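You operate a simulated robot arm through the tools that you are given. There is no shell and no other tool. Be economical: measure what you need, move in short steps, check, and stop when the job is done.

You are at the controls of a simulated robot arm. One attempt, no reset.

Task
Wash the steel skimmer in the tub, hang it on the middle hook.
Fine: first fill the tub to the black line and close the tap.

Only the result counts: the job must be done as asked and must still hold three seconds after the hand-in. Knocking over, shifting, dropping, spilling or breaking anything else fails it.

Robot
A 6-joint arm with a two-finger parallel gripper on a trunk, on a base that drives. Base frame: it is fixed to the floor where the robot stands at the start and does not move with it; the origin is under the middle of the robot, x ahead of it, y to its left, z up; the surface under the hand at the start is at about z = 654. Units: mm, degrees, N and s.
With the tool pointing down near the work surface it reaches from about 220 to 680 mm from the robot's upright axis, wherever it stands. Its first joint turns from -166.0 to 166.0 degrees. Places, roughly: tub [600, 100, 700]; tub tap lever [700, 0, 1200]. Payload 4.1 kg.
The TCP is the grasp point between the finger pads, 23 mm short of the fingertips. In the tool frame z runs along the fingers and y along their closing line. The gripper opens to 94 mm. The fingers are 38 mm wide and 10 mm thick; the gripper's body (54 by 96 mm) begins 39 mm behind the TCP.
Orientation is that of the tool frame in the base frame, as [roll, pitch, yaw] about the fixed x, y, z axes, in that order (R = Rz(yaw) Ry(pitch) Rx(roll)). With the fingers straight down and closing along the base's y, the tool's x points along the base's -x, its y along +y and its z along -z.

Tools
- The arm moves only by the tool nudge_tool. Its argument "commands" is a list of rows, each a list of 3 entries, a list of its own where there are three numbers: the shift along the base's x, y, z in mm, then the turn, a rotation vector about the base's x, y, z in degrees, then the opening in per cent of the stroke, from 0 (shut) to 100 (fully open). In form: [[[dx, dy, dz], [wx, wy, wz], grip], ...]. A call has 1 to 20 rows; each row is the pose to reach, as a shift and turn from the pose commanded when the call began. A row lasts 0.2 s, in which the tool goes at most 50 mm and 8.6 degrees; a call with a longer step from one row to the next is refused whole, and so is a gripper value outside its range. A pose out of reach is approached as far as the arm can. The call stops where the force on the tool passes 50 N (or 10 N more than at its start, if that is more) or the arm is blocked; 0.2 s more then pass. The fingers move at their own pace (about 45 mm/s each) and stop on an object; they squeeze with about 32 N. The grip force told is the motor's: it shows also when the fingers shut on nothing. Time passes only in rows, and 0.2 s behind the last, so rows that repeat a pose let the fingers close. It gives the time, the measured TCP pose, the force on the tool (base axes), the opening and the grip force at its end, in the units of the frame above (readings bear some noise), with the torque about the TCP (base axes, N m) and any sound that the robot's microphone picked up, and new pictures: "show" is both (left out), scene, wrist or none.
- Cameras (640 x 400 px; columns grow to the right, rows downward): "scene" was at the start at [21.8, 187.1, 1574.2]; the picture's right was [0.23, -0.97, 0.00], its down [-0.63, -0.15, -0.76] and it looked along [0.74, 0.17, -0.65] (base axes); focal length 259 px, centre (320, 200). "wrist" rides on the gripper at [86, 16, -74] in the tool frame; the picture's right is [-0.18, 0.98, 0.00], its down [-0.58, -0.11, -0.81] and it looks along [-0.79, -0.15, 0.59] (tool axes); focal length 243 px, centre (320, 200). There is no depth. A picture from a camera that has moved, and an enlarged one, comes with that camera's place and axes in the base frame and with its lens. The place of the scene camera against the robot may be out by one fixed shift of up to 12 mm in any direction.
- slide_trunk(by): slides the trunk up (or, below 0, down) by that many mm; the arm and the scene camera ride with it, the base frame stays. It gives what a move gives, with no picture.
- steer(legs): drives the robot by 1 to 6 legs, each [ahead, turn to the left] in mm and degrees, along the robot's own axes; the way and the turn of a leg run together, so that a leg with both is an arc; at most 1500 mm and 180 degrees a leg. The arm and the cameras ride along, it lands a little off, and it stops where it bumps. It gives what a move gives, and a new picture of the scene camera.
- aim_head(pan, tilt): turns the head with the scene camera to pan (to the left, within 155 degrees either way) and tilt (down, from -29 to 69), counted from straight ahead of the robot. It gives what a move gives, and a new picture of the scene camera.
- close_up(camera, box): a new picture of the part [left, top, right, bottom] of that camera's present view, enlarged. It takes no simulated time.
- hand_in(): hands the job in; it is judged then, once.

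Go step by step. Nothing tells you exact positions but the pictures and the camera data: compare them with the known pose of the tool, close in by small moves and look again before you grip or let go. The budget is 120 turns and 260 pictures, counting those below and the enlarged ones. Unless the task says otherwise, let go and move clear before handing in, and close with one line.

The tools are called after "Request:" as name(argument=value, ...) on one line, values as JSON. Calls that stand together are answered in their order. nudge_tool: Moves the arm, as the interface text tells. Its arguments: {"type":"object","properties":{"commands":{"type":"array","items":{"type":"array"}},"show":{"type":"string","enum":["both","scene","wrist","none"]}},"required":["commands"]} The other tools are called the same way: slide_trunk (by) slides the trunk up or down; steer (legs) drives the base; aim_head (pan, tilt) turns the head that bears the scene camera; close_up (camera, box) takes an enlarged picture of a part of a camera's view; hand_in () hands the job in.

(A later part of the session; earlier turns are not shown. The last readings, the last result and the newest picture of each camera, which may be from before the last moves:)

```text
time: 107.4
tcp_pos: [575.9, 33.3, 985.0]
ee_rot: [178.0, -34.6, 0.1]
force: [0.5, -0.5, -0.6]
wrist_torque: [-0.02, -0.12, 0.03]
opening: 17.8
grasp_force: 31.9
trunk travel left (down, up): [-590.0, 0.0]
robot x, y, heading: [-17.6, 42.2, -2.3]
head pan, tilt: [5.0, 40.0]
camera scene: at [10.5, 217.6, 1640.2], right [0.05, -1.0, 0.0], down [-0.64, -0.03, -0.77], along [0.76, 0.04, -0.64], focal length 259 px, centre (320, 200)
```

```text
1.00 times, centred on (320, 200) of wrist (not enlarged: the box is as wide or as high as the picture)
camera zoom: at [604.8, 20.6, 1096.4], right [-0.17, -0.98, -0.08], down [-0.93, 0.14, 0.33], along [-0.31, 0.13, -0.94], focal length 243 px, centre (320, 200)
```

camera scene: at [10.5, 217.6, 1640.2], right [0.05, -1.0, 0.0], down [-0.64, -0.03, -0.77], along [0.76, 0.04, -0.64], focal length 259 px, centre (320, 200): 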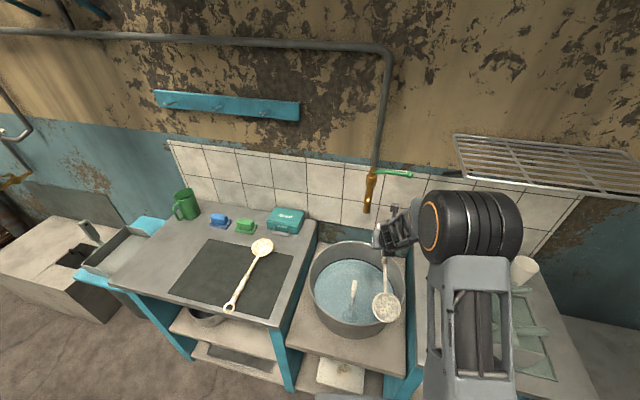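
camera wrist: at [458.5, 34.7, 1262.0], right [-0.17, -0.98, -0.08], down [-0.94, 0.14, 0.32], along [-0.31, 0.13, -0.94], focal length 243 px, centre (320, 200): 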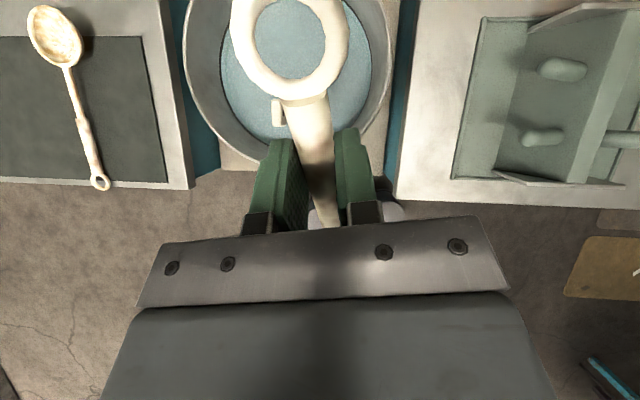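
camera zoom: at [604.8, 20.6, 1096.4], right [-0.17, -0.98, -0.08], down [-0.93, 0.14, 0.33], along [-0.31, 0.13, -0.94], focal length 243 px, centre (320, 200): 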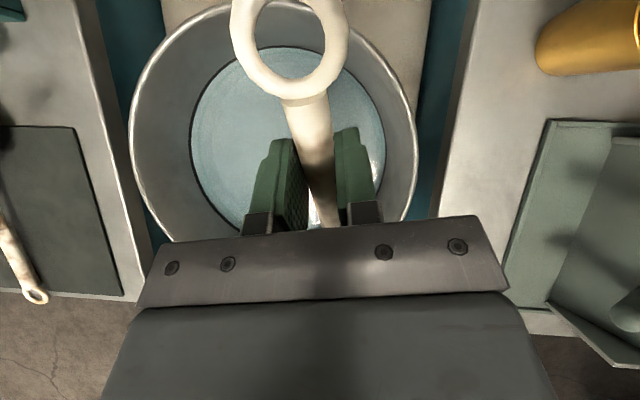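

Now forward over the tub's free area, then lower step by step.

Request:
nudge_tool(commands=[[[30, 2, 0], [0, 0, 0], 0], [[60, 4, 0], [0, 0, 0], 0], [[92, 5, -10], [0, 0, 0], 0], [[92, 5, -45], [0, 0, 0], 0], [[92, 5, -80], [0, 0, 0], 0]])

```text
time: 108.6
tcp_pos: [667.7, 38.1, 904.9]
ee_rot: [178.0, -34.9, 0.1]
force: [-0.3, 0.9, 0.4]
wrist_torque: [0.02, -0.14, -0.01]
opening: 17.7
grasp_force: 31.7
out of reach, approached as far as the arm can: row 1
trunk travel left (down, up): [-590.0, 0.0]
robot x, y, heading: [-23.9, 39.2, -2.2]
head pan, tilt: [5.0, 40.0]
camera scene: at [9.9, 217.6, 1640.3], right [0.05, -1.0, 0.0], down [-0.64, -0.03, -0.77], along [0.77, 0.04, -0.64], focal length 259 px, centre (320, 200)
camera wrist: at [696.0, 25.7, 1017.0], right [-0.17, -0.98, -0.08], down [-0.94, 0.14, 0.33], along [-0.31, 0.13, -0.94], focal length 243 px, centre (320, 200)
```

scene: 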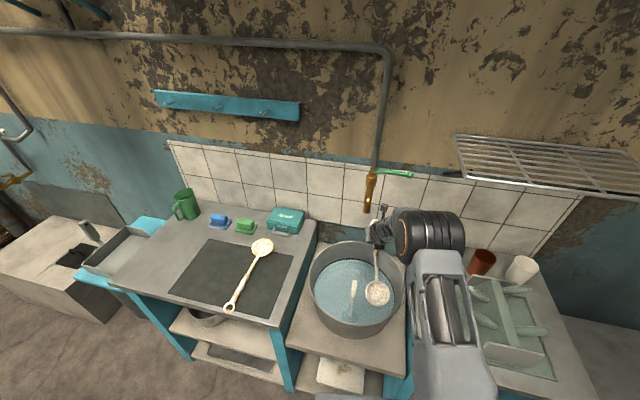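
wrist: 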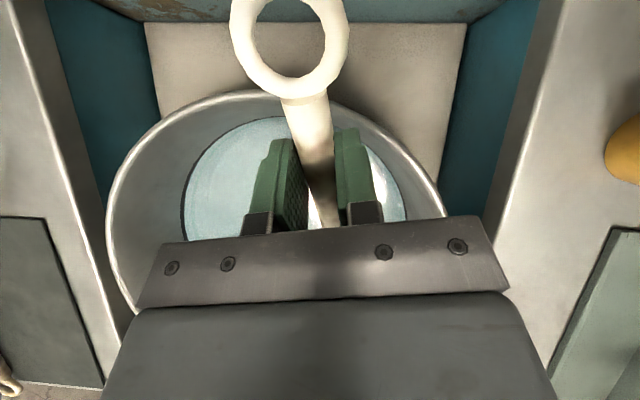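

Request:
nudge_tool(commands=[[[-28, 0, -15], [0, 0, 0], 0], [[-28, 0, -40], [0, 0, 0], 0], [[-28, 0, -65], [0, 0, 0], 0], [[-28, 0, -65], [0, 0, 0], 0]])

Request:
close_up(camera="scene", box=[295, 190, 425, 345])

```text
time: 109.6
tcp_pos: [641.3, 38.0, 838.5]
ee_rot: [177.9, -34.9, 0.1]
force: [0.5, -0.5, -1.1]
wrist_torque: [-0.01, -0.14, 0.0]
opening: 17.9
grasp_force: 32.2
out of reach, approached as far as the arm can: row 1, 2
trunk travel left (down, up): [-590.0, 0.0]
robot x, y, heading: [-19.5, 39.3, -2.4]
head pan, tilt: [5.0, 40.0]
camera scene: at [9.6, 217.6, 1640.2], right [0.05, -1.0, 0.0], down [-0.64, -0.03, -0.77], along [0.77, 0.04, -0.64], focal length 259 px, centre (320, 200)
camera wrist: at [668.7, 25.7, 952.1], right [-0.17, -0.98, -0.08], down [-0.94, 0.14, 0.33], along [-0.31, 0.13, -0.94], focal length 243 px, centre (320, 200)
```

scene: 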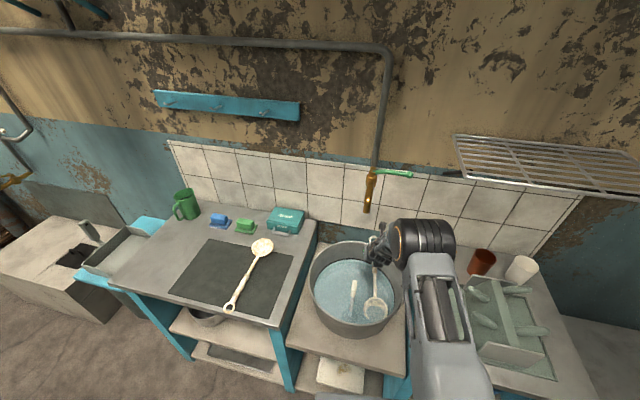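
wrist: 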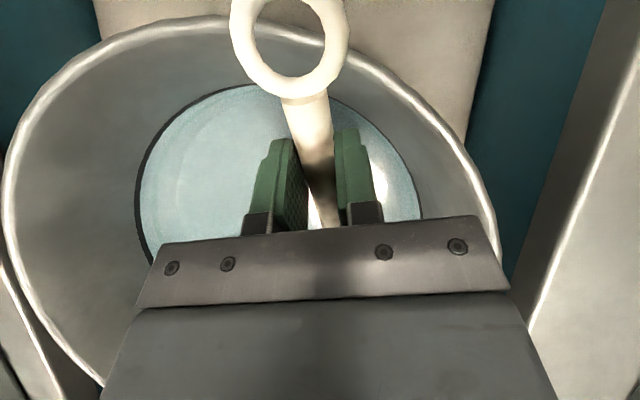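

```text
2.58 times, centred on (360, 268) of scene
camera zoom: at [9.6, 217.6, 1640.2], right [0.05, -1.0, 0.0], down [-0.64, -0.03, -0.77], along [0.77, 0.04, -0.64], focal length 668 px, centre (217, 26)
```

zoom: 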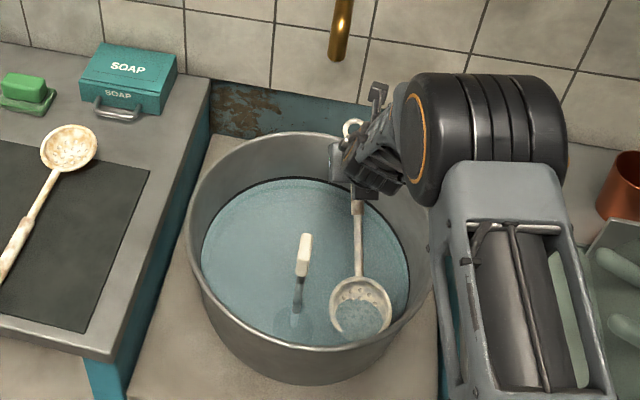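

The bowl already dips in. Lowering 22 mm further to submerge it.

Request:
nudge_tool(commands=[[[3, 0, -8], [0, 0, 0], 0], [[6, 0, -16], [0, 0, 0], 0], [[8, 0, -24], [0, 0, 0], 0]], show="none")

Request:
close_up(camera="scene", box=[295, 190, 425, 345])

```text
time: 110.4
tcp_pos: [648.5, 38.4, 815.0]
ee_rot: [177.9, -34.8, 0.1]
force: [0.2, 0.5, -1.4]
wrist_torque: [-0.03, -0.09, 0.03]
opening: 17.8
grasp_force: 31.8
trunk travel left (down, up): [-590.0, 0.0]
robot x, y, heading: [-20.4, 45.7, -2.3]
head pan, tilt: [5.0, 40.0]
```

```text
2.58 times, centred on (360, 268) of scene
camera zoom: at [9.6, 217.6, 1640.2], right [0.05, -1.0, 0.0], down [-0.64, -0.03, -0.77], along [0.77, 0.04, -0.64], focal length 668 px, centre (217, 26)
```

zoom: 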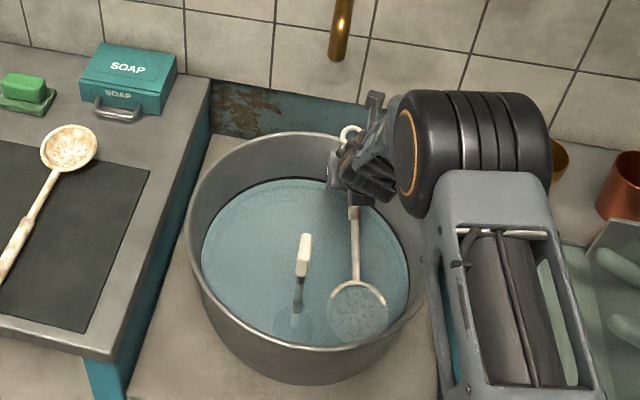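

Bowl is under water. Swishing it gently back and forth, clear of the rod and wall.

Request:
nudge_tool(commands=[[[0, 12, 0], [0, 0, 0], 0], [[0, 20, 0], [0, 0, 0], 0], [[0, 8, 0], [0, 0, 0], 0], [[0, -6, 0], [0, 0, 0], 0], [[0, -15, 0], [0, 0, 0], 0], [[0, -3, 0], [0, 0, 0], 0], [[0, 10, 0], [0, 0, 0], 0], [[0, 20, 0], [0, 0, 0], 0], [[0, 8, 0], [0, 0, 0], 0], [[0, -5, 0], [0, 0, 0], 0], [[0, -15, 0], [0, 0, 0], 0], [[-10, -5, 0], [0, 0, 0], 0], [[-20, 5, 0], [0, 0, 0], 0], [[-8, 5, 0], [0, 0, 0], 0], [[5, 5, 0], [0, 0, 0], 0], [[-8, 5, 0], [0, 0, 0], 0], [[-20, 5, 0], [0, 0, 0], 0], [[-8, 0, 0], [0, 0, 0], 0], [[0, 0, 0], [0, 0, 0], 0], [[0, 0, 0], [0, 0, 0], 0]], show="none")

Request:
close_up(camera="scene", box=[325, 235, 405, 340])

```text
time: 114.6
tcp_pos: [648.5, 37.1, 815.8]
ee_rot: [178.0, -34.8, 0.1]
force: [-0.2, 0.4, -1.2]
wrist_torque: [0.01, -0.11, -0.01]
opening: 17.8
grasp_force: 31.6
trunk travel left (down, up): [-590.0, 0.0]
robot x, y, heading: [-20.9, 45.1, -2.1]
head pan, tilt: [5.0, 40.0]
```

```text
3.81 times, centred on (365, 288) of scene
camera zoom: at [9.5, 217.7, 1640.2], right [0.05, -1.0, 0.0], down [-0.64, -0.03, -0.77], along [0.77, 0.04, -0.64], focal length 987 px, centre (149, -133)
```

zoom: 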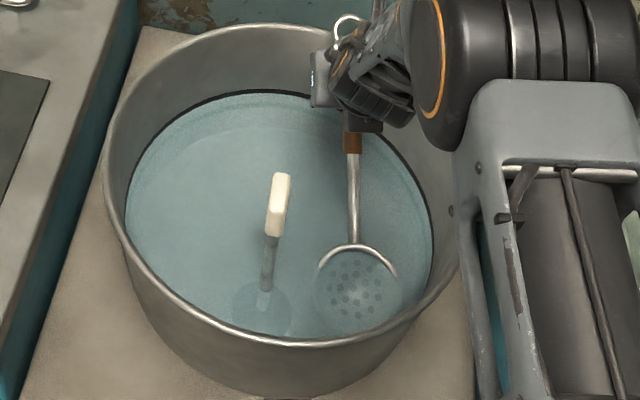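

The grime is off: bright steel bowl with a brown handle, so it's the right one and it's clean. I lift it and let it drip over the tub.

Request:
nudge_tool(commands=[[[0, 0, 15], [0, 0, 0], 0], [[0, 0, 35], [0, 0, 0], 0], [[0, 0, 60], [0, 0, 0], 0], [[0, 0, 85], [0, 0, 0], 0], [[0, 0, 85], [0, 0, 0], 0], [[0, 0, 85], [0, 0, 0], 0], [[0, 0, 85], [0, 0, 0], 0], [[0, 0, 85], [0, 0, 0], 0], [[0, 0, 85], [0, 0, 0], 0], [[0, 0, 85], [0, 0, 0], 0], [[0, 0, 85], [0, 0, 0], 0], [[0, 0, 85], [0, 0, 0], 0], [[0, 0, 85], [0, 0, 0], 0], [[0, 0, 120], [0, 0, 0], 0], [[0, 0, 160], [0, 0, 0], 0]])

Request:
close_up(camera="scene", box=[305, 200, 425, 345])

```text
time: 117.8
tcp_pos: [647.0, 37.6, 977.0]
ee_rot: [178.1, -34.9, 0.1]
force: [-0.1, -0.4, -1.5]
wrist_torque: [-0.01, -0.15, 0.0]
opening: 18.0
grasp_force: 31.7
trunk travel left (down, up): [-590.0, 0.0]
robot x, y, heading: [-21.6, 41.3, -2.1]
head pan, tilt: [5.0, 40.0]
camera scene: at [8.9, 217.6, 1640.2], right [0.05, -1.0, 0.0], down [-0.64, -0.03, -0.77], along [0.77, 0.04, -0.64], focal length 259 px, centre (320, 200)
camera wrist: at [675.8, 25.6, 1088.8], right [-0.17, -0.98, -0.08], down [-0.94, 0.14, 0.33], along [-0.31, 0.13, -0.94], focal length 243 px, centre (320, 200)
```

scene: 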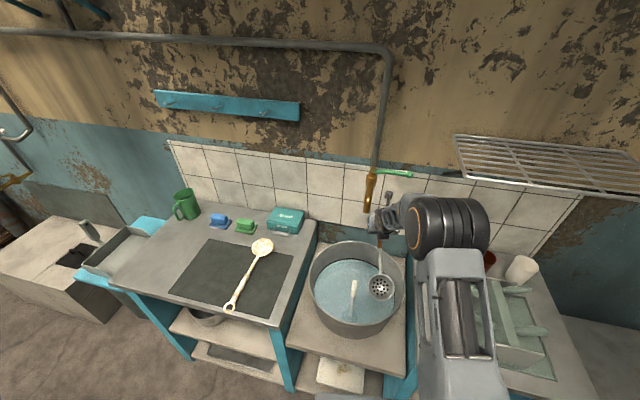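
wrist: 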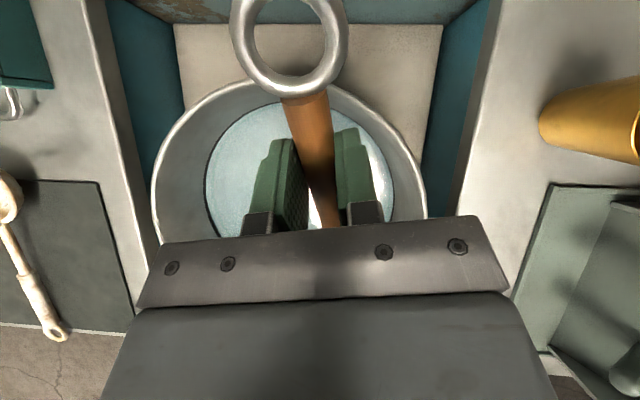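

```text
2.76 times, centred on (365, 272) of scene
camera zoom: at [8.9, 217.6, 1640.2], right [0.05, -1.0, 0.0], down [-0.64, -0.03, -0.77], along [0.77, 0.04, -0.64], focal length 714 px, centre (196, 0)
```

zoom: 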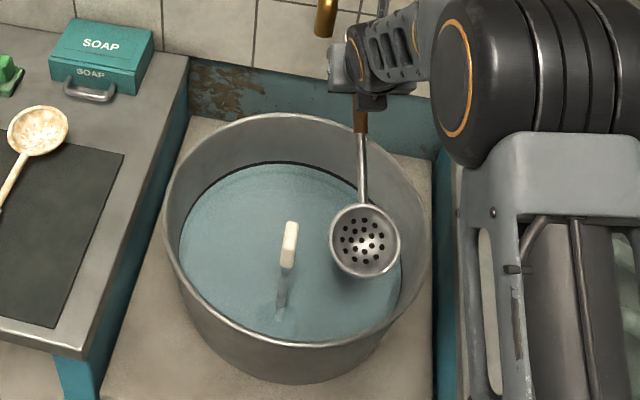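

Steel skimmer is clean. Now I back off from the tub and take a closer look at the hook rail for its position.

Request:
steer(legs=[[-150, 0]])

Request:
close_up(camera="scene", box=[150, 60, 320, 160])

```text
time: 119.2
tcp_pos: [495.5, 43.9, 976.3]
ee_rot: [178.0, -34.8, 0.1]
force: [0.1, 1.0, -0.9]
wrist_torque: [0.0, -0.14, 0.0]
opening: 18.1
grasp_force: 32.3
trunk travel left (down, up): [-590.0, 0.0]
robot x, y, heading: [-171.3, 53.1, -2.1]
head pan, tilt: [5.0, 40.0]
camera scene: at [-142.6, 223.5, 1640.3], right [0.05, -1.0, 0.0], down [-0.64, -0.03, -0.77], along [0.77, 0.04, -0.64], focal length 259 px, centre (320, 200)
```

scene: 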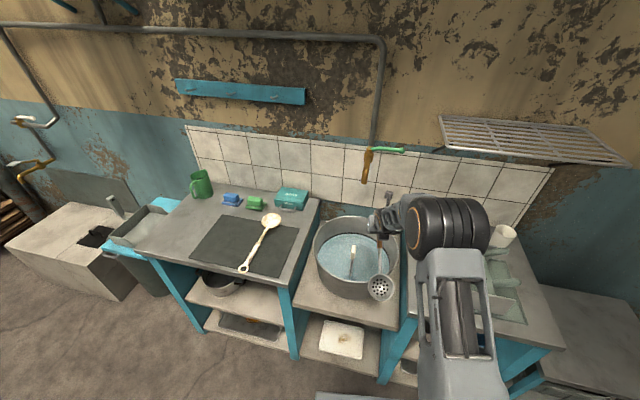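

```text
3.76 times, centred on (235, 110) of scene
camera zoom: at [-142.6, 223.5, 1640.3], right [0.05, -1.0, 0.0], down [-0.64, -0.03, -0.77], along [0.77, 0.04, -0.64], focal length 975 px, centre (640, 539)
```

zoom: 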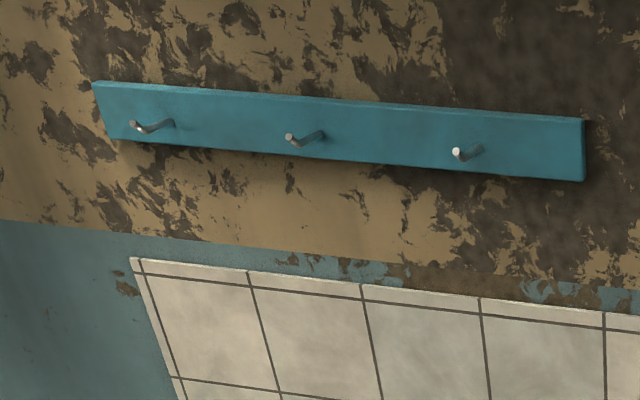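

Middle hook tip works out to ≈ (845, 624, 1323). I raise the hand with the ring up again and drive to in front of the hook.

Request:
nudge_tool(commands=[[[0, 0, 30], [0, 0, 0], 0], [[0, 0, 60], [0, -5, 0], 0], [[-20, 8, 90], [0, -12, 0], 0], [[-45, 18, 120], [0, -19, 0], 0], [[-70, 28, 150], [0, -26, 0], 0], [[-95, 38, 180], [0, -33, 0], 0], [[-120, 48, 210], [0, -40, 0], 0], [[-145, 58, 240], [0, -47, 0], 0], [[-165, 66, 264], [0, -54, 0], 0], [[-165, 66, 264], [0, -55, 0], 0]], show="scene")

```text
time: 121.4
tcp_pos: [331.4, 110.8, 1240.9]
ee_rot: [168.3, -90.0, 9.8]
force: [0.6, -0.2, -0.8]
wrist_torque: [-0.01, -0.03, 0.0]
opening: 18.0
grasp_force: 31.6
out of reach, approached as far as the arm can: row 3, 4
trunk travel left (down, up): [-590.0, 0.0]
robot x, y, heading: [-174.2, 52.1, -2.3]
head pan, tilt: [5.0, 40.0]
camera scene: at [-141.6, 223.5, 1640.2], right [0.05, -1.0, 0.0], down [-0.64, -0.03, -0.77], along [0.77, 0.04, -0.64], focal length 259 px, centre (320, 200)
```

scene: 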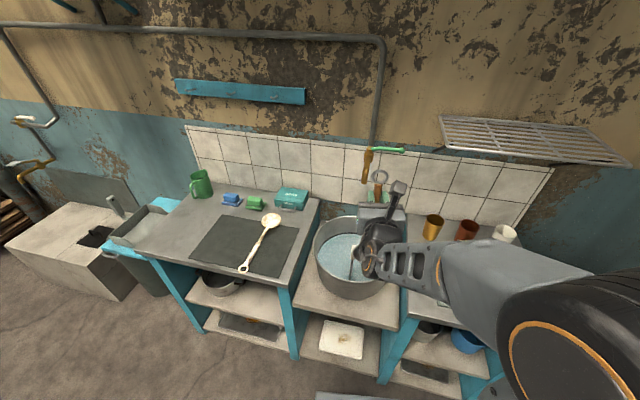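

Request:
steer(legs=[[0, 92], [565, 0], [0, -90]])

Request:
close_up(camera="scene", box=[260, 60, 420, 160])

```text
time: 132.3
tcp_pos: [337.1, 689.8, 1239.8]
ee_rot: [173.1, -89.8, 6.4]
force: [0.9, -0.3, 0.0]
wrist_torque: [0.01, -0.01, 0.01]
opening: 17.9
grasp_force: 31.9
trunk travel left (down, up): [-590.0, 0.0]
robot x, y, heading: [-165.0, 615.4, -0.7]
head pan, tilt: [5.0, 40.0]
camera scene: at [-138.1, 789.7, 1640.2], right [0.08, -1.0, 0.0], down [-0.64, -0.05, -0.77], along [0.76, 0.06, -0.64], focal length 259 px, centre (320, 200)
```

scene: 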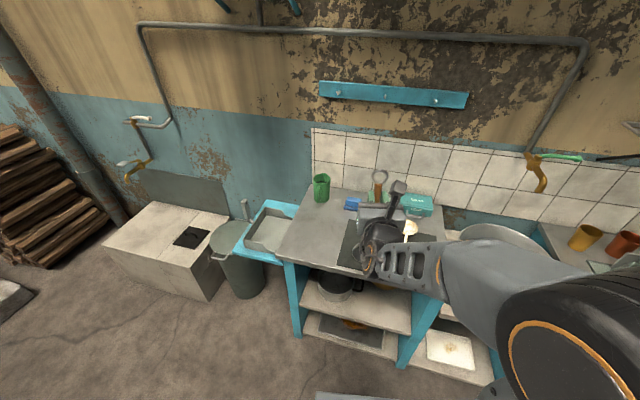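

```text
4.00 times, centred on (340, 110) of scene
camera zoom: at [-138.1, 789.7, 1640.2], right [0.08, -1.0, 0.0], down [-0.64, -0.05, -0.77], along [0.76, 0.06, -0.64], focal length 1036 px, centre (240, 560)
```

zoom: 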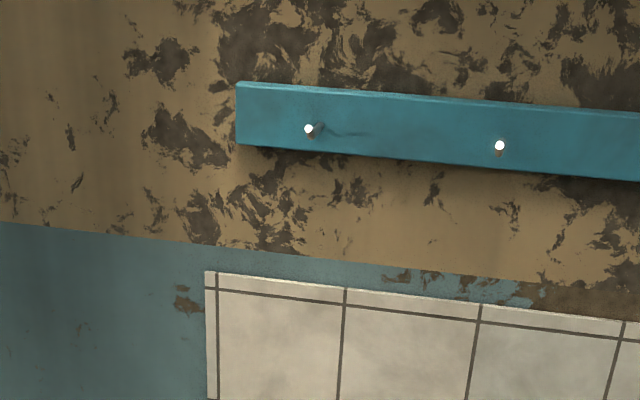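

Middle hook tip confirmed at ≈ (851, 627, 1323). Driving ahead 160 mm and then bringing the ring in front of the hook.

Request:
steer(legs=[[165, 0]])

Request:
nudge_tool(commands=[[[30, -12, 6], [0, 0, 0], 0], [[60, -24, 12], [0, 0, 0], 0], [[90, -36, 18], [0, 0, 0], 0], [[120, -48, 24], [0, 0, 0], 0], [[150, -60, 26], [0, 0, 0], 0], [[180, -62, 28], [0, 0, 0], 0]])

```text
time: 133.8
tcp_pos: [504.5, 688.4, 1239.8]
ee_rot: [173.4, -89.7, 6.3]
force: [-0.1, -0.2, -1.1]
wrist_torque: [-0.02, -0.02, -0.03]
opening: 17.8
grasp_force: 31.6
trunk travel left (down, up): [-590.0, 0.0]
robot x, y, heading: [1.0, 614.9, -0.5]
head pan, tilt: [5.0, 40.0]
camera scene: at [28.7, 787.8, 1640.2], right [0.08, -1.0, 0.0], down [-0.64, -0.05, -0.77], along [0.76, 0.06, -0.64], focal length 259 px, centre (320, 200)
```

scene: 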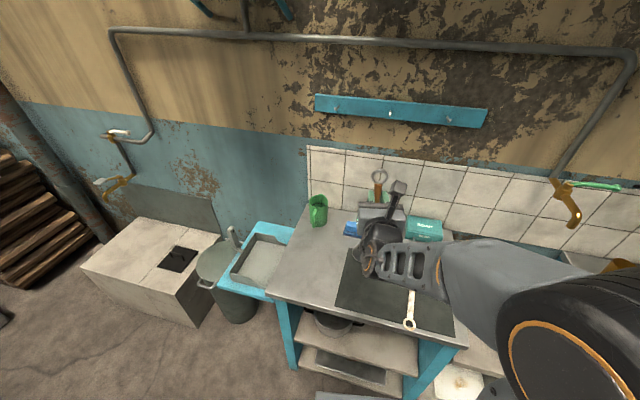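

```text
time: 135.2
tcp_pos: [685.5, 659.9, 1276.5]
ee_rot: [176.4, -89.2, 1.5]
force: [1.0, 0.4, -1.1]
wrist_torque: [-0.02, 0.07, 0.02]
opening: 18.1
grasp_force: 31.5
out of reach, approached as far as the arm can: row 2, 3, 4, 5, 6
trunk travel left (down, up): [-590.0, 0.0]
robot x, y, heading: [2.1, 614.5, -0.7]
head pan, tilt: [5.0, 40.0]
camera scene: at [28.6, 787.3, 1640.3], right [0.08, -1.0, 0.0], down [-0.64, -0.05, -0.77], along [0.76, 0.06, -0.64], focal length 259 px, centre (320, 200)
camera wrist: at [611.9, 646.4, 1365.5], right [-0.04, -0.98, -0.18], down [-0.81, 0.14, -0.57], along [0.59, 0.13, -0.8], focal length 243 px, centre (320, 200)
```

scene: 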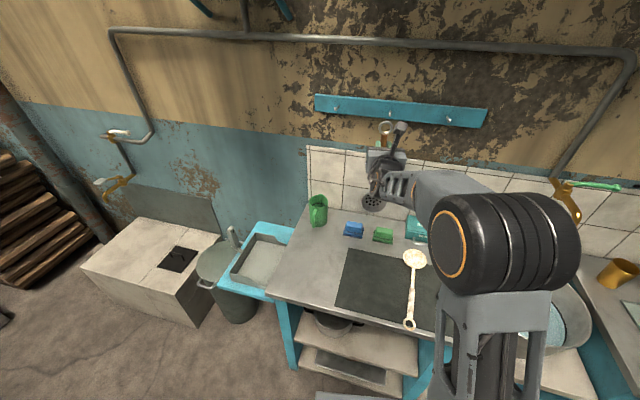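
wrist: 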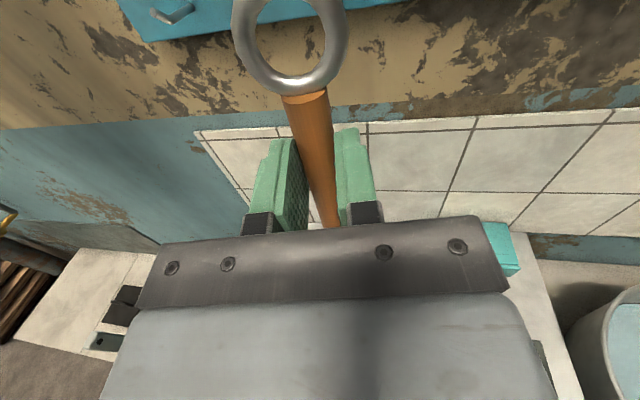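

Request:
nudge_tool(commands=[[[0, 0, 0], [0, 0, 0], 0], [[0, 0, 0], [0, 0, 0], 0], [[0, 0, 0], [0, 0, 0], 0]], show="none")

```text
time: 136.0
tcp_pos: [684.5, 660.0, 1278.2]
ee_rot: [175.6, -89.2, 2.2]
force: [-0.1, 0.0, -0.6]
wrist_torque: [0.0, -0.04, 0.0]
opening: 18.0
grasp_force: 31.9
trunk travel left (down, up): [-590.0, 0.0]
robot x, y, heading: [-1.6, 611.9, -0.4]
head pan, tilt: [5.0, 40.0]
```

Request:
nudge_tool(commands=[[[0, -10, 0], [0, 0, 0], 0], [[0, -20, 0], [0, 0, 0], 0], [[0, -33, 0], [0, 0, 0], 0], [[0, -33, 0], [0, 0, 0], 0]], show="wrist")

```text
time: 137.0
tcp_pos: [687.3, 657.5, 1285.9]
ee_rot: [176.0, -89.4, 1.8]
force: [0.0, 0.1, -0.8]
wrist_torque: [-0.01, 0.0, -0.02]
opening: 18.0
grasp_force: 31.8
out of reach, approached as far as the arm can: row 1, 2, 3, 4
trunk travel left (down, up): [-590.0, 0.0]
robot x, y, heading: [1.6, 613.6, -0.5]
head pan, tilt: [5.0, 40.0]
camera wrist: at [613.2, 645.2, 1375.1], right [-0.04, -0.98, -0.18], down [-0.81, 0.14, -0.57], along [0.59, 0.13, -0.8], focal length 243 px, centre (320, 200)
```

wrist: 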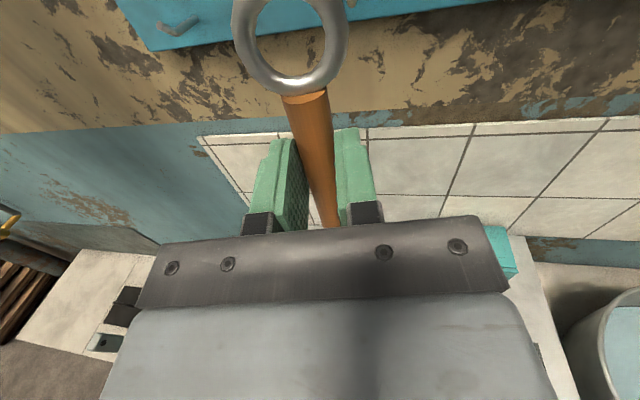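

The wrist can't face exactly along +x at this azimuth; a small yaw of −8° should be allowed and is fine for the ring.

Request:
nudge_tool(commands=[[[10, -5, -3], [0, 0, -3], 0], [[25, -12, -6], [0, 0, -6], 0], [[45, -20, -10], [0, 0, -9], 0], [[65, -25, -14], [0, 0, -9], 0], [[75, -27, -16], [0, 0, -9], 0], [[75, -27, -16], [0, 0, -9], 0]])

```text
time: 138.4
tcp_pos: [761.1, 631.0, 1270.9]
ee_rot: [173.5, -89.8, -3.0]
force: [-0.1, 0.1, -1.4]
wrist_torque: [-0.01, 0.03, -0.01]
opening: 17.9
grasp_force: 32.4
trunk travel left (down, up): [-590.0, 0.0]
robot x, y, heading: [0.5, 614.6, -0.8]
head pan, tilt: [5.0, 40.0]
camera scene: at [27.7, 787.8, 1640.2], right [0.08, -1.0, 0.0], down [-0.64, -0.05, -0.77], along [0.76, 0.06, -0.64], focal length 259 px, centre (320, 200)
camera wrist: at [686.2, 628.6, 1358.8], right [-0.16, -0.97, -0.18], down [-0.78, 0.24, -0.58], along [0.6, 0.05, -0.8], focal length 243 px, centre (320, 200)
```

scene: 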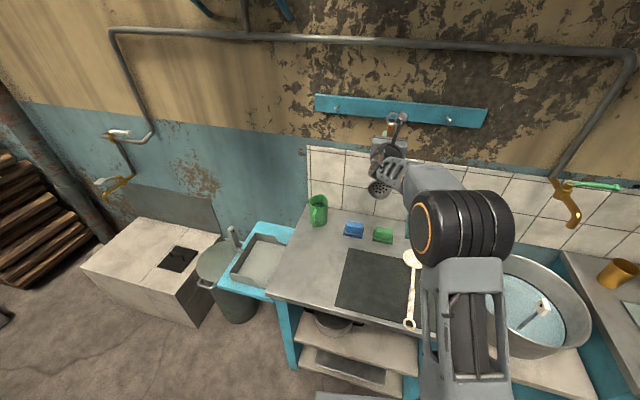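
wrist: 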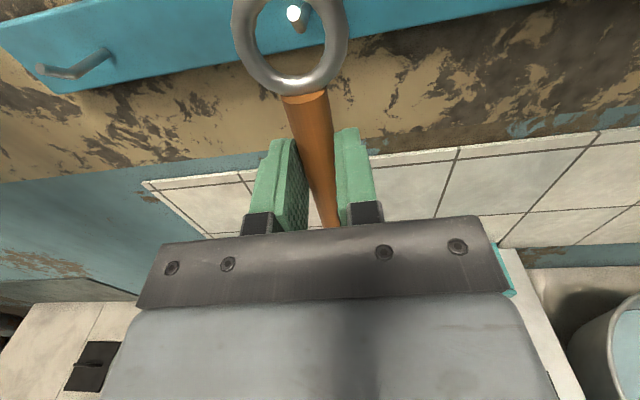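

Through the ring I see the middle hook's tip; it lies at ≈ (851, 625, 1316). Advancing 40 mm and lowering 7.

Request:
nudge_tool(commands=[[[20, -1, -4], [0, 0, 0], 0], [[40, -3, -7], [0, 0, 0], 0], [[40, -3, -7], [0, 0, 0], 0]])

Request:
close_up(camera="wrist", box=[190, 0, 400, 130])

Request:
close_up(camera="scene", box=[340, 80, 460, 210])

```text
time: 139.2
tcp_pos: [801.5, 627.8, 1264.2]
ee_rot: [173.8, -89.8, -3.3]
force: [-0.4, 0.6, -1.1]
wrist_torque: [0.01, 0.0, 0.0]
opening: 18.1
grasp_force: 31.9
trunk travel left (down, up): [-590.0, 0.0]
robot x, y, heading: [4.9, 615.7, -0.8]
head pan, tilt: [5.0, 40.0]
camera scene: at [27.6, 787.8, 1640.2], right [0.08, -1.0, 0.0], down [-0.64, -0.05, -0.77], along [0.76, 0.06, -0.64], focal length 259 px, centre (320, 200)
camera wrist: at [725.9, 625.9, 1352.2], right [-0.16, -0.97, -0.18], down [-0.78, 0.24, -0.58], along [0.6, 0.05, -0.79], focal length 243 px, centre (320, 200)
```

scene: 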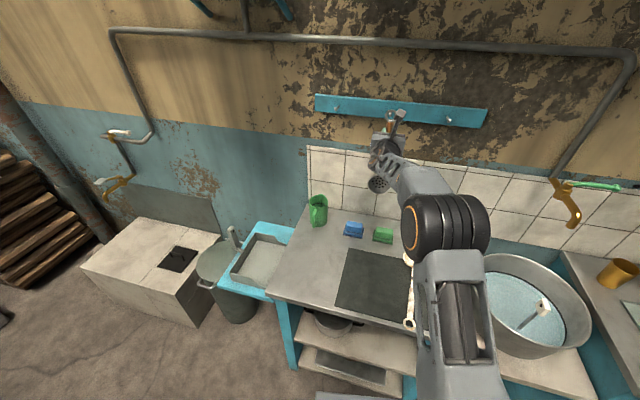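
wrist: 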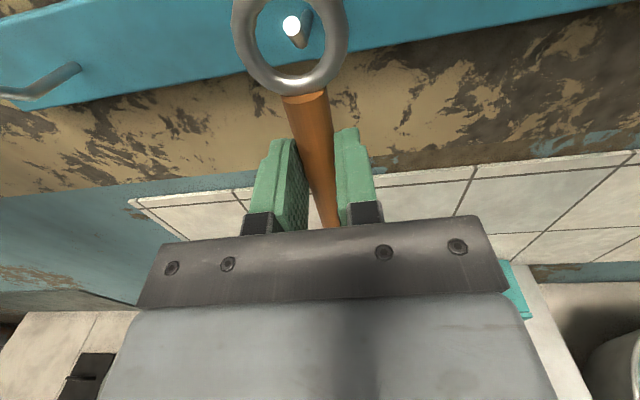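

```text
3.05 times, centred on (295, 65) of wrist
camera zoom: at [725.9, 625.9, 1352.2], right [-0.16, -0.97, -0.18], down [-0.78, 0.24, -0.58], along [0.6, 0.05, -0.79], focal length 739 px, centre (396, 611)
```

zoom: 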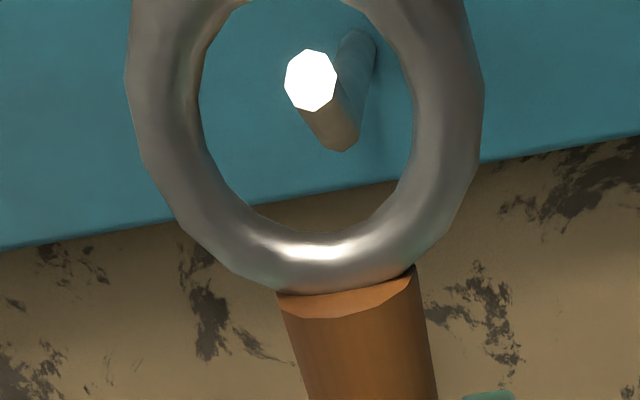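

```text
3.08 times, centred on (400, 145) of scene
camera zoom: at [27.6, 787.8, 1640.2], right [0.08, -1.0, 0.0], down [-0.64, -0.05, -0.77], along [0.76, 0.06, -0.64], focal length 797 px, centre (74, 369)
```

zoom: 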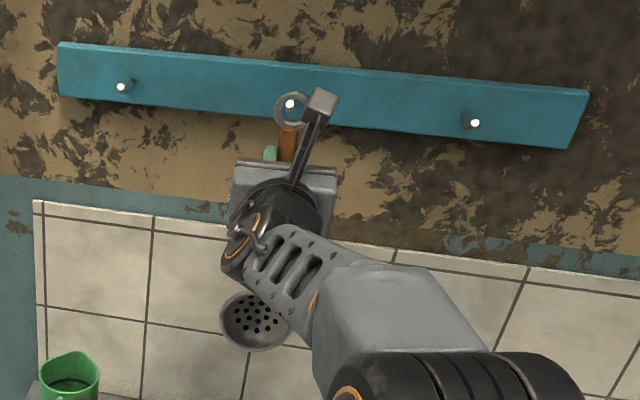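

The tip is well inside the ring opening. Advancing 30 mm more with a slight lowering, then looking again.

Request:
nudge_tool(commands=[[[10, -1, -2], [0, 0, 0], 0], [[20, -2, -3], [0, 0, 0], 0], [[30, -2, -3], [0, 0, 0], 0], [[30, -2, -3], [0, 0, 0], 0]], show="none")

Request:
close_up(camera="wrist", box=[190, 0, 400, 130])

Request:
close_up(camera="scene", box=[360, 85, 430, 155])

```text
time: 140.2
tcp_pos: [832.4, 627.0, 1260.5]
ee_rot: [172.4, -89.8, -1.9]
force: [0.5, -1.1, -0.6]
wrist_torque: [0.0, 0.01, 0.02]
opening: 17.7
grasp_force: 31.6
trunk travel left (down, up): [-590.0, 0.0]
robot x, y, heading: [2.1, 612.0, -0.7]
head pan, tilt: [5.0, 40.0]
```

```text
3.05 times, centred on (295, 65) of wrist
camera zoom: at [756.3, 623.9, 1349.0], right [-0.16, -0.97, -0.18], down [-0.78, 0.24, -0.58], along [0.6, 0.05, -0.8], focal length 739 px, centre (396, 611)
```

zoom: 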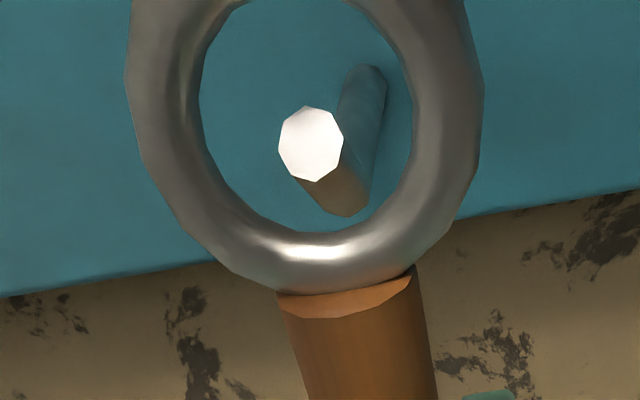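

```text
5.71 times, centred on (395, 120) of scene
camera zoom: at [27.7, 787.8, 1640.2], right [0.08, -1.0, 0.0], down [-0.64, -0.05, -0.77], along [0.76, 0.06, -0.64], focal length 1480 px, centre (-109, 657)
```

zoom: 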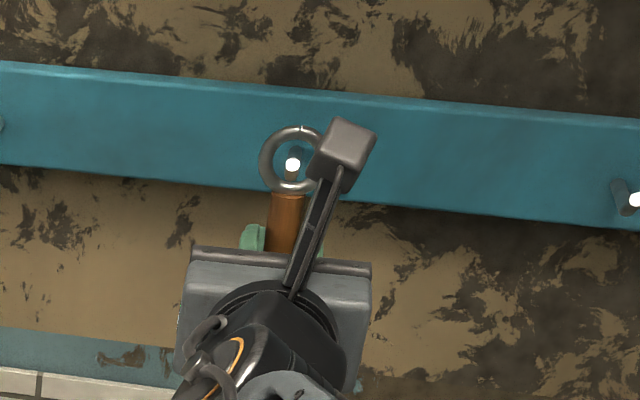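

The hook tip (≈ 840, 625, 1318) is right at the ring plane and clear of its edge. Advancing 16 mm.

Request:
nudge_tool(commands=[[[5, -1, -1], [0, 0, 0], 0], [[10, -2, -1], [0, 0, 0], 0], [[16, -3, -1], [0, 0, 0], 0], [[16, -3, -1], [0, 0, 0], 0]], show="none")

Request:
close_up(camera="wrist", box=[190, 0, 400, 130])

Request:
close_up(camera="scene", box=[360, 85, 430, 155])

```text
time: 141.2
tcp_pos: [847.3, 624.9, 1258.1]
ee_rot: [165.1, -89.6, 5.5]
force: [-17.2, 6.2, -15.3]
wrist_torque: [-0.2, -0.48, -0.02]
opening: 18.0
grasp_force: 31.1
trunk travel left (down, up): [-590.0, 0.0]
robot x, y, heading: [-1.5, 614.3, -0.5]
head pan, tilt: [5.0, 40.0]
```

```text
3.05 times, centred on (295, 65) of wrist
camera zoom: at [771.3, 622.7, 1346.9], right [-0.16, -0.97, -0.18], down [-0.78, 0.24, -0.58], along [0.6, 0.05, -0.8], focal length 739 px, centre (396, 611)
```

zoom: 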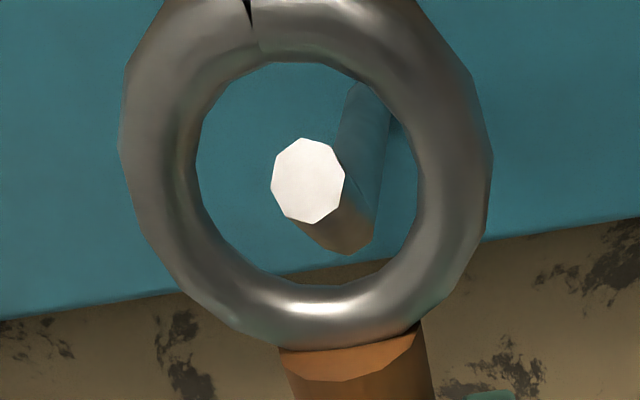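

```text
5.71 times, centred on (395, 120) of scene
camera zoom: at [26.1, 789.0, 1640.0], right [0.08, -1.0, 0.0], down [-0.64, -0.05, -0.77], along [0.76, 0.06, -0.64], focal length 1480 px, centre (-109, 657)
```

zoom: 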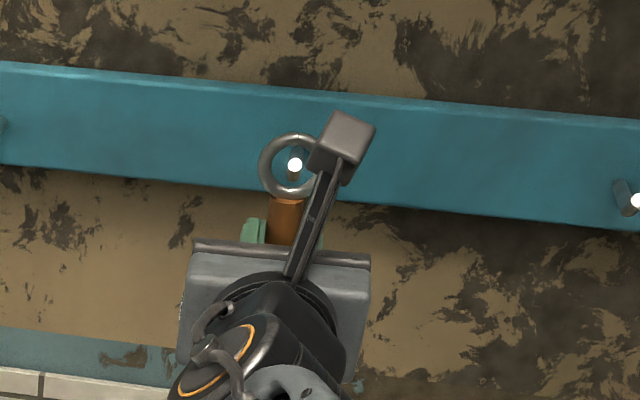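

Some contact (17 N) made the skimmer shift in the grip. I check the overall wrist view before continuing.

Request:
close_up(camera="wrist", box=[0, 0, 640, 400])

Request:
close_up(camera="scene", box=[330, 80, 470, 220])

```text
1.00 times, centred on (320, 200) of wrist (not enlarged: the box is as wide or as high as the picture)
camera zoom: at [771.3, 622.7, 1346.9], right [-0.16, -0.97, -0.18], down [-0.78, 0.24, -0.58], along [0.6, 0.05, -0.8], focal length 243 px, centre (320, 200)
```

zoom: 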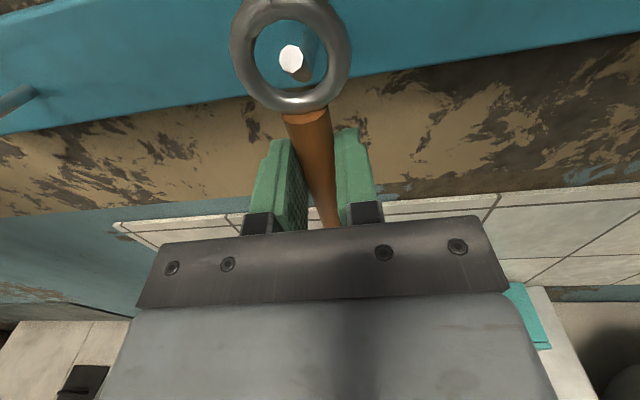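

```text
2.86 times, centred on (400, 150) of scene
camera zoom: at [26.1, 789.0, 1640.0], right [0.08, -1.0, 0.0], down [-0.64, -0.05, -0.77], along [0.76, 0.06, -0.64], focal length 740 px, centre (91, 343)
```

zoom: 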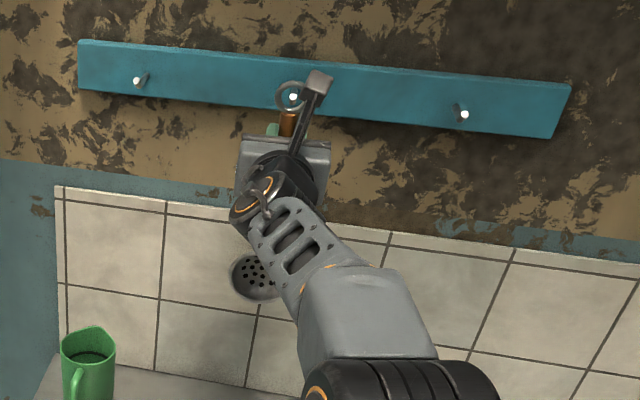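

The lower bar of the ring seems to have met the hook's bend, tilting the skimmer a little in the grip. I back off 20 mm and re-measure.

Request:
nudge_tool(commands=[[[-8, 0, 0], [0, 0, 0], 0], [[-18, 2, 0], [0, 0, 0], 0], [[-25, 3, 0], [0, 0, 0], 0], [[-25, 3, 0], [0, 0, 0], 0]], show="wrist")

Request:
close_up(camera="wrist", box=[190, 0, 400, 130])

Request:
close_up(camera="scene", box=[330, 80, 470, 220])

```text
time: 142.2
tcp_pos: [822.6, 626.8, 1258.1]
ee_rot: [174.1, -89.9, -3.6]
force: [-0.5, 0.1, -0.8]
wrist_torque: [-0.01, 0.0, 0.0]
opening: 17.9
grasp_force: 32.4
trunk travel left (down, up): [-590.0, 0.0]
robot x, y, heading: [3.5, 610.6, -0.8]
head pan, tilt: [5.0, 40.0]
camera wrist: at [747.3, 623.3, 1347.8], right [-0.16, -0.97, -0.18], down [-0.78, 0.24, -0.58], along [0.6, 0.05, -0.79], focal length 243 px, centre (320, 200)
```

wrist: 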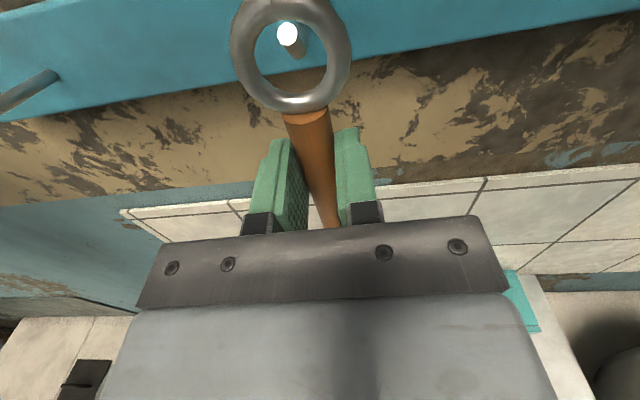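

```text
3.05 times, centred on (295, 65) of wrist
camera zoom: at [747.3, 623.3, 1347.8], right [-0.16, -0.97, -0.18], down [-0.78, 0.24, -0.58], along [0.6, 0.05, -0.79], focal length 739 px, centre (396, 611)
```

zoom: 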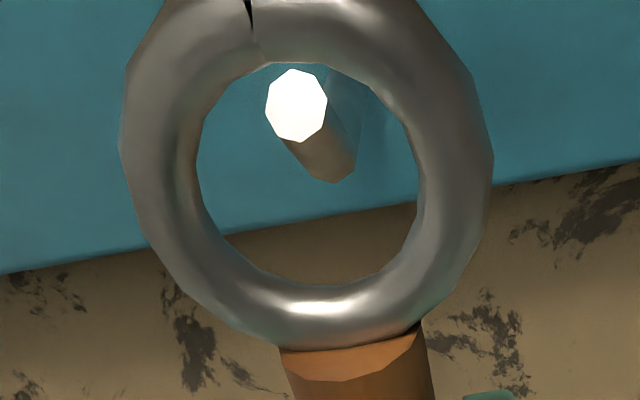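

```text
2.86 times, centred on (400, 150) of scene
camera zoom: at [27.8, 787.8, 1640.2], right [0.08, -1.0, 0.0], down [-0.64, -0.05, -0.77], along [0.76, 0.06, -0.64], focal length 740 px, centre (91, 343)
```

zoom: 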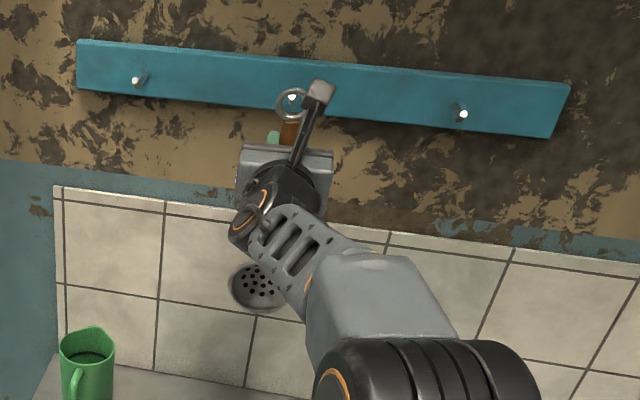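

I compensate the ~12° slip by pitching the tool down 14°, staying in front of the hook, and re-check ring against tip.

Request:
nudge_tool(commands=[[[-10, 0, 4], [0, 5, 0], 0], [[-15, 0, 8], [0, 10, 0], 0], [[-15, 0, 10], [0, 14, 0], 0], [[-15, 0, 10], [0, 14, 0], 0]], show="wrist")

Request:
close_up(camera="wrist", box=[190, 0, 400, 130])

Request:
close_up(camera="scene", box=[360, 85, 430, 155])

```text
time: 143.2
tcp_pos: [807.2, 626.7, 1268.7]
ee_rot: [170.3, -77.4, -0.1]
force: [-0.8, -1.2, -0.9]
wrist_torque: [0.02, -0.03, 0.0]
opening: 17.8
grasp_force: 32.0
trunk travel left (down, up): [-590.0, 0.0]
robot x, y, heading: [-2.8, 612.2, -0.8]
head pan, tilt: [5.0, 40.0]
camera wrist: at [752.4, 623.0, 1370.8], right [-0.2, -0.97, -0.14], down [-0.88, 0.24, -0.4], along [0.42, 0.05, -0.91], focal length 243 px, centre (320, 200)
```

wrist: 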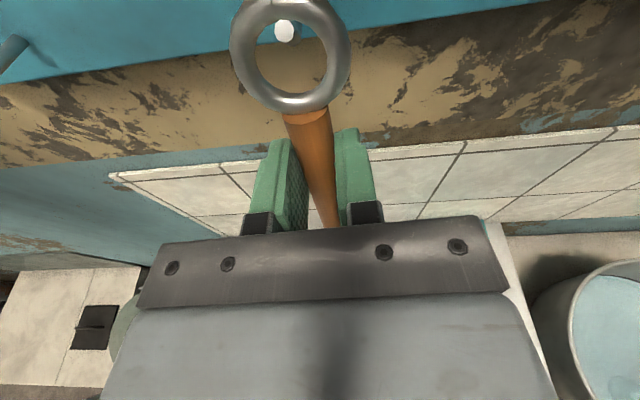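

```text
3.05 times, centred on (295, 65) of wrist
camera zoom: at [752.4, 623.0, 1370.8], right [-0.2, -0.97, -0.14], down [-0.88, 0.24, -0.4], along [0.42, 0.05, -0.91], focal length 739 px, centre (396, 611)
```

zoom: 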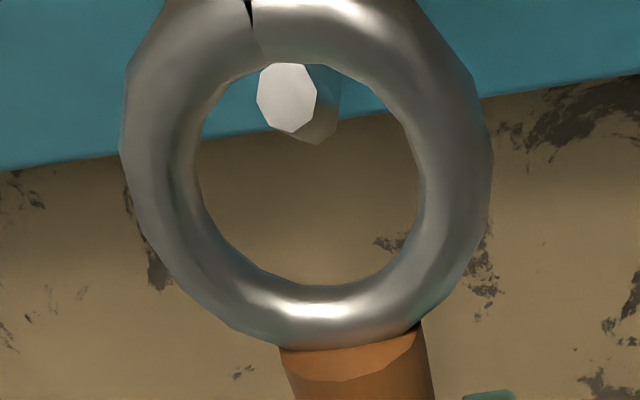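

```text
5.71 times, centred on (395, 120) of scene
camera zoom: at [27.7, 787.8, 1640.2], right [0.08, -1.0, 0.0], down [-0.64, -0.05, -0.77], along [0.76, 0.06, -0.64], focal length 1480 px, centre (-109, 657)
```

zoom: 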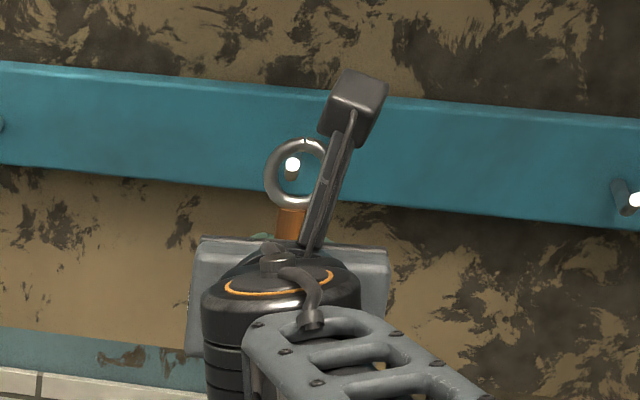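

Refined: hook tip ≈ (846, 625, 1313), it slopes down to the bend ≈ (860, 1300). I feed the ring along that slope, forward and down.

Request:
nudge_tool(commands=[[[6, 0, -2], [0, 0, 0], 0], [[12, 0, -3], [0, 0, 0], 0], [[17, 0, -5], [0, 0, 0], 0], [[22, 0, -8], [0, 0, 0], 0], [[22, 0, -8], [0, 0, 0], 0]], show="none")

Request:
close_up(camera="wrist", box=[190, 0, 400, 130])

Request:
close_up(camera="scene", box=[370, 95, 420, 145])

```text
time: 144.4
tcp_pos: [830.4, 627.2, 1259.5]
ee_rot: [170.6, -75.8, 0.0]
force: [0.0, -0.2, -1.3]
wrist_torque: [0.03, -0.01, -0.01]
opening: 18.1
grasp_force: 32.5
trunk travel left (down, up): [-590.0, 0.0]
robot x, y, heading: [4.6, 612.7, -0.9]
head pan, tilt: [5.0, 40.0]
```

```text
3.05 times, centred on (295, 65) of wrist
camera zoom: at [777.7, 623.6, 1365.6], right [-0.2, -0.97, -0.14], down [-0.9, 0.24, -0.37], along [0.39, 0.05, -0.92], focal length 739 px, centre (396, 611)
```

zoom: 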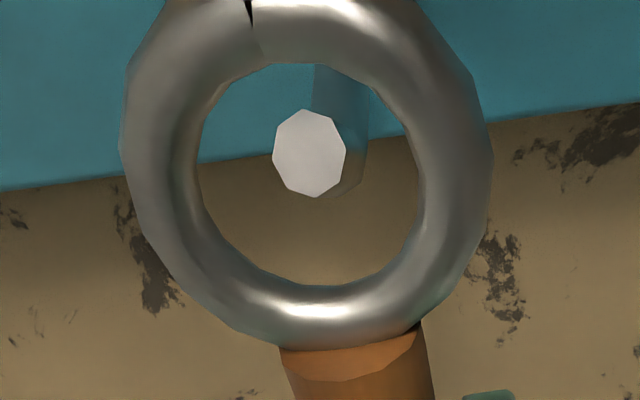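

```text
8.00 times, centred on (395, 120) of scene
camera zoom: at [27.7, 787.8, 1640.2], right [0.08, -1.0, 0.0], down [-0.64, -0.05, -0.77], along [0.76, 0.06, -0.64], focal length 2072 px, centre (-280, 840)
```

zoom: 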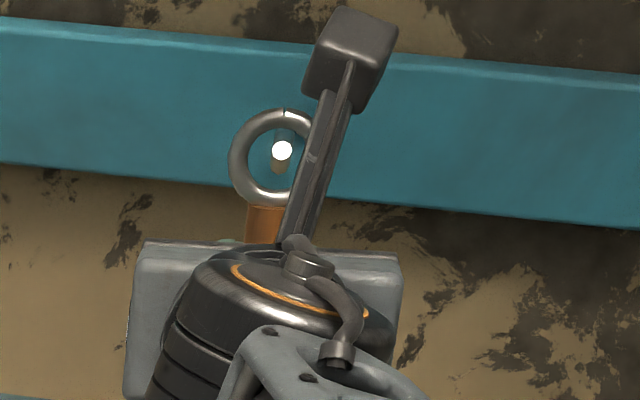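

No contact, tip centred in the ring. Continuing over the bend.

Request:
nudge_tool(commands=[[[4, 0, -4], [0, 0, 0], 0], [[8, 0, -7], [0, 0, 0], 0], [[12, -1, -9], [0, 0, 0], 0], [[16, -1, -11], [0, 0, 0], 0], [[16, -1, -11], [0, 0, 0], 0]], show="none")

Request:
close_up(camera="wrist", box=[190, 0, 400, 130])

Request:
close_up(camera="scene", box=[370, 95, 420, 145])

```text
time: 145.6
tcp_pos: [846.4, 626.3, 1250.0]
ee_rot: [170.7, -75.7, 0.0]
force: [0.5, 0.1, -1.4]
wrist_torque: [-0.03, -0.04, -0.04]
opening: 17.7
grasp_force: 31.7
trunk travel left (down, up): [-590.0, 0.0]
robot x, y, heading: [2.2, 614.8, -0.7]
head pan, tilt: [5.0, 40.0]
```

```text
3.05 times, centred on (295, 65) of wrist
camera zoom: at [794.0, 622.8, 1354.3], right [-0.2, -0.97, -0.14], down [-0.9, 0.24, -0.37], along [0.39, 0.05, -0.92], focal length 739 px, centre (396, 611)
```

zoom: 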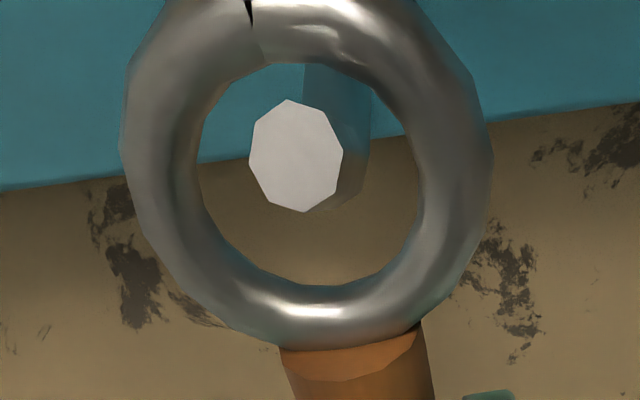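

```text
8.00 times, centred on (395, 120) of scene
camera zoom: at [27.7, 787.8, 1640.2], right [0.08, -1.0, 0.0], down [-0.64, -0.05, -0.77], along [0.76, 0.06, -0.64], focal length 2072 px, centre (-280, 840)
```

zoom: 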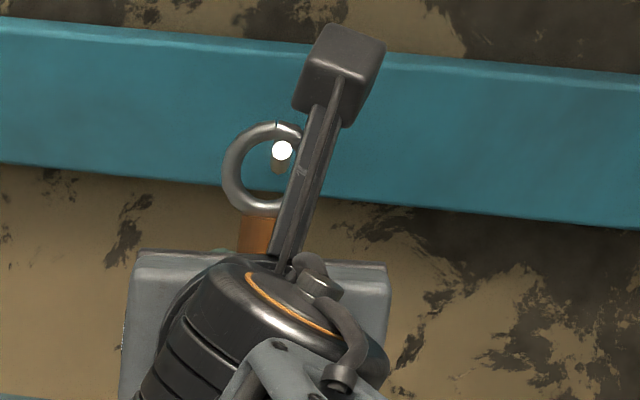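

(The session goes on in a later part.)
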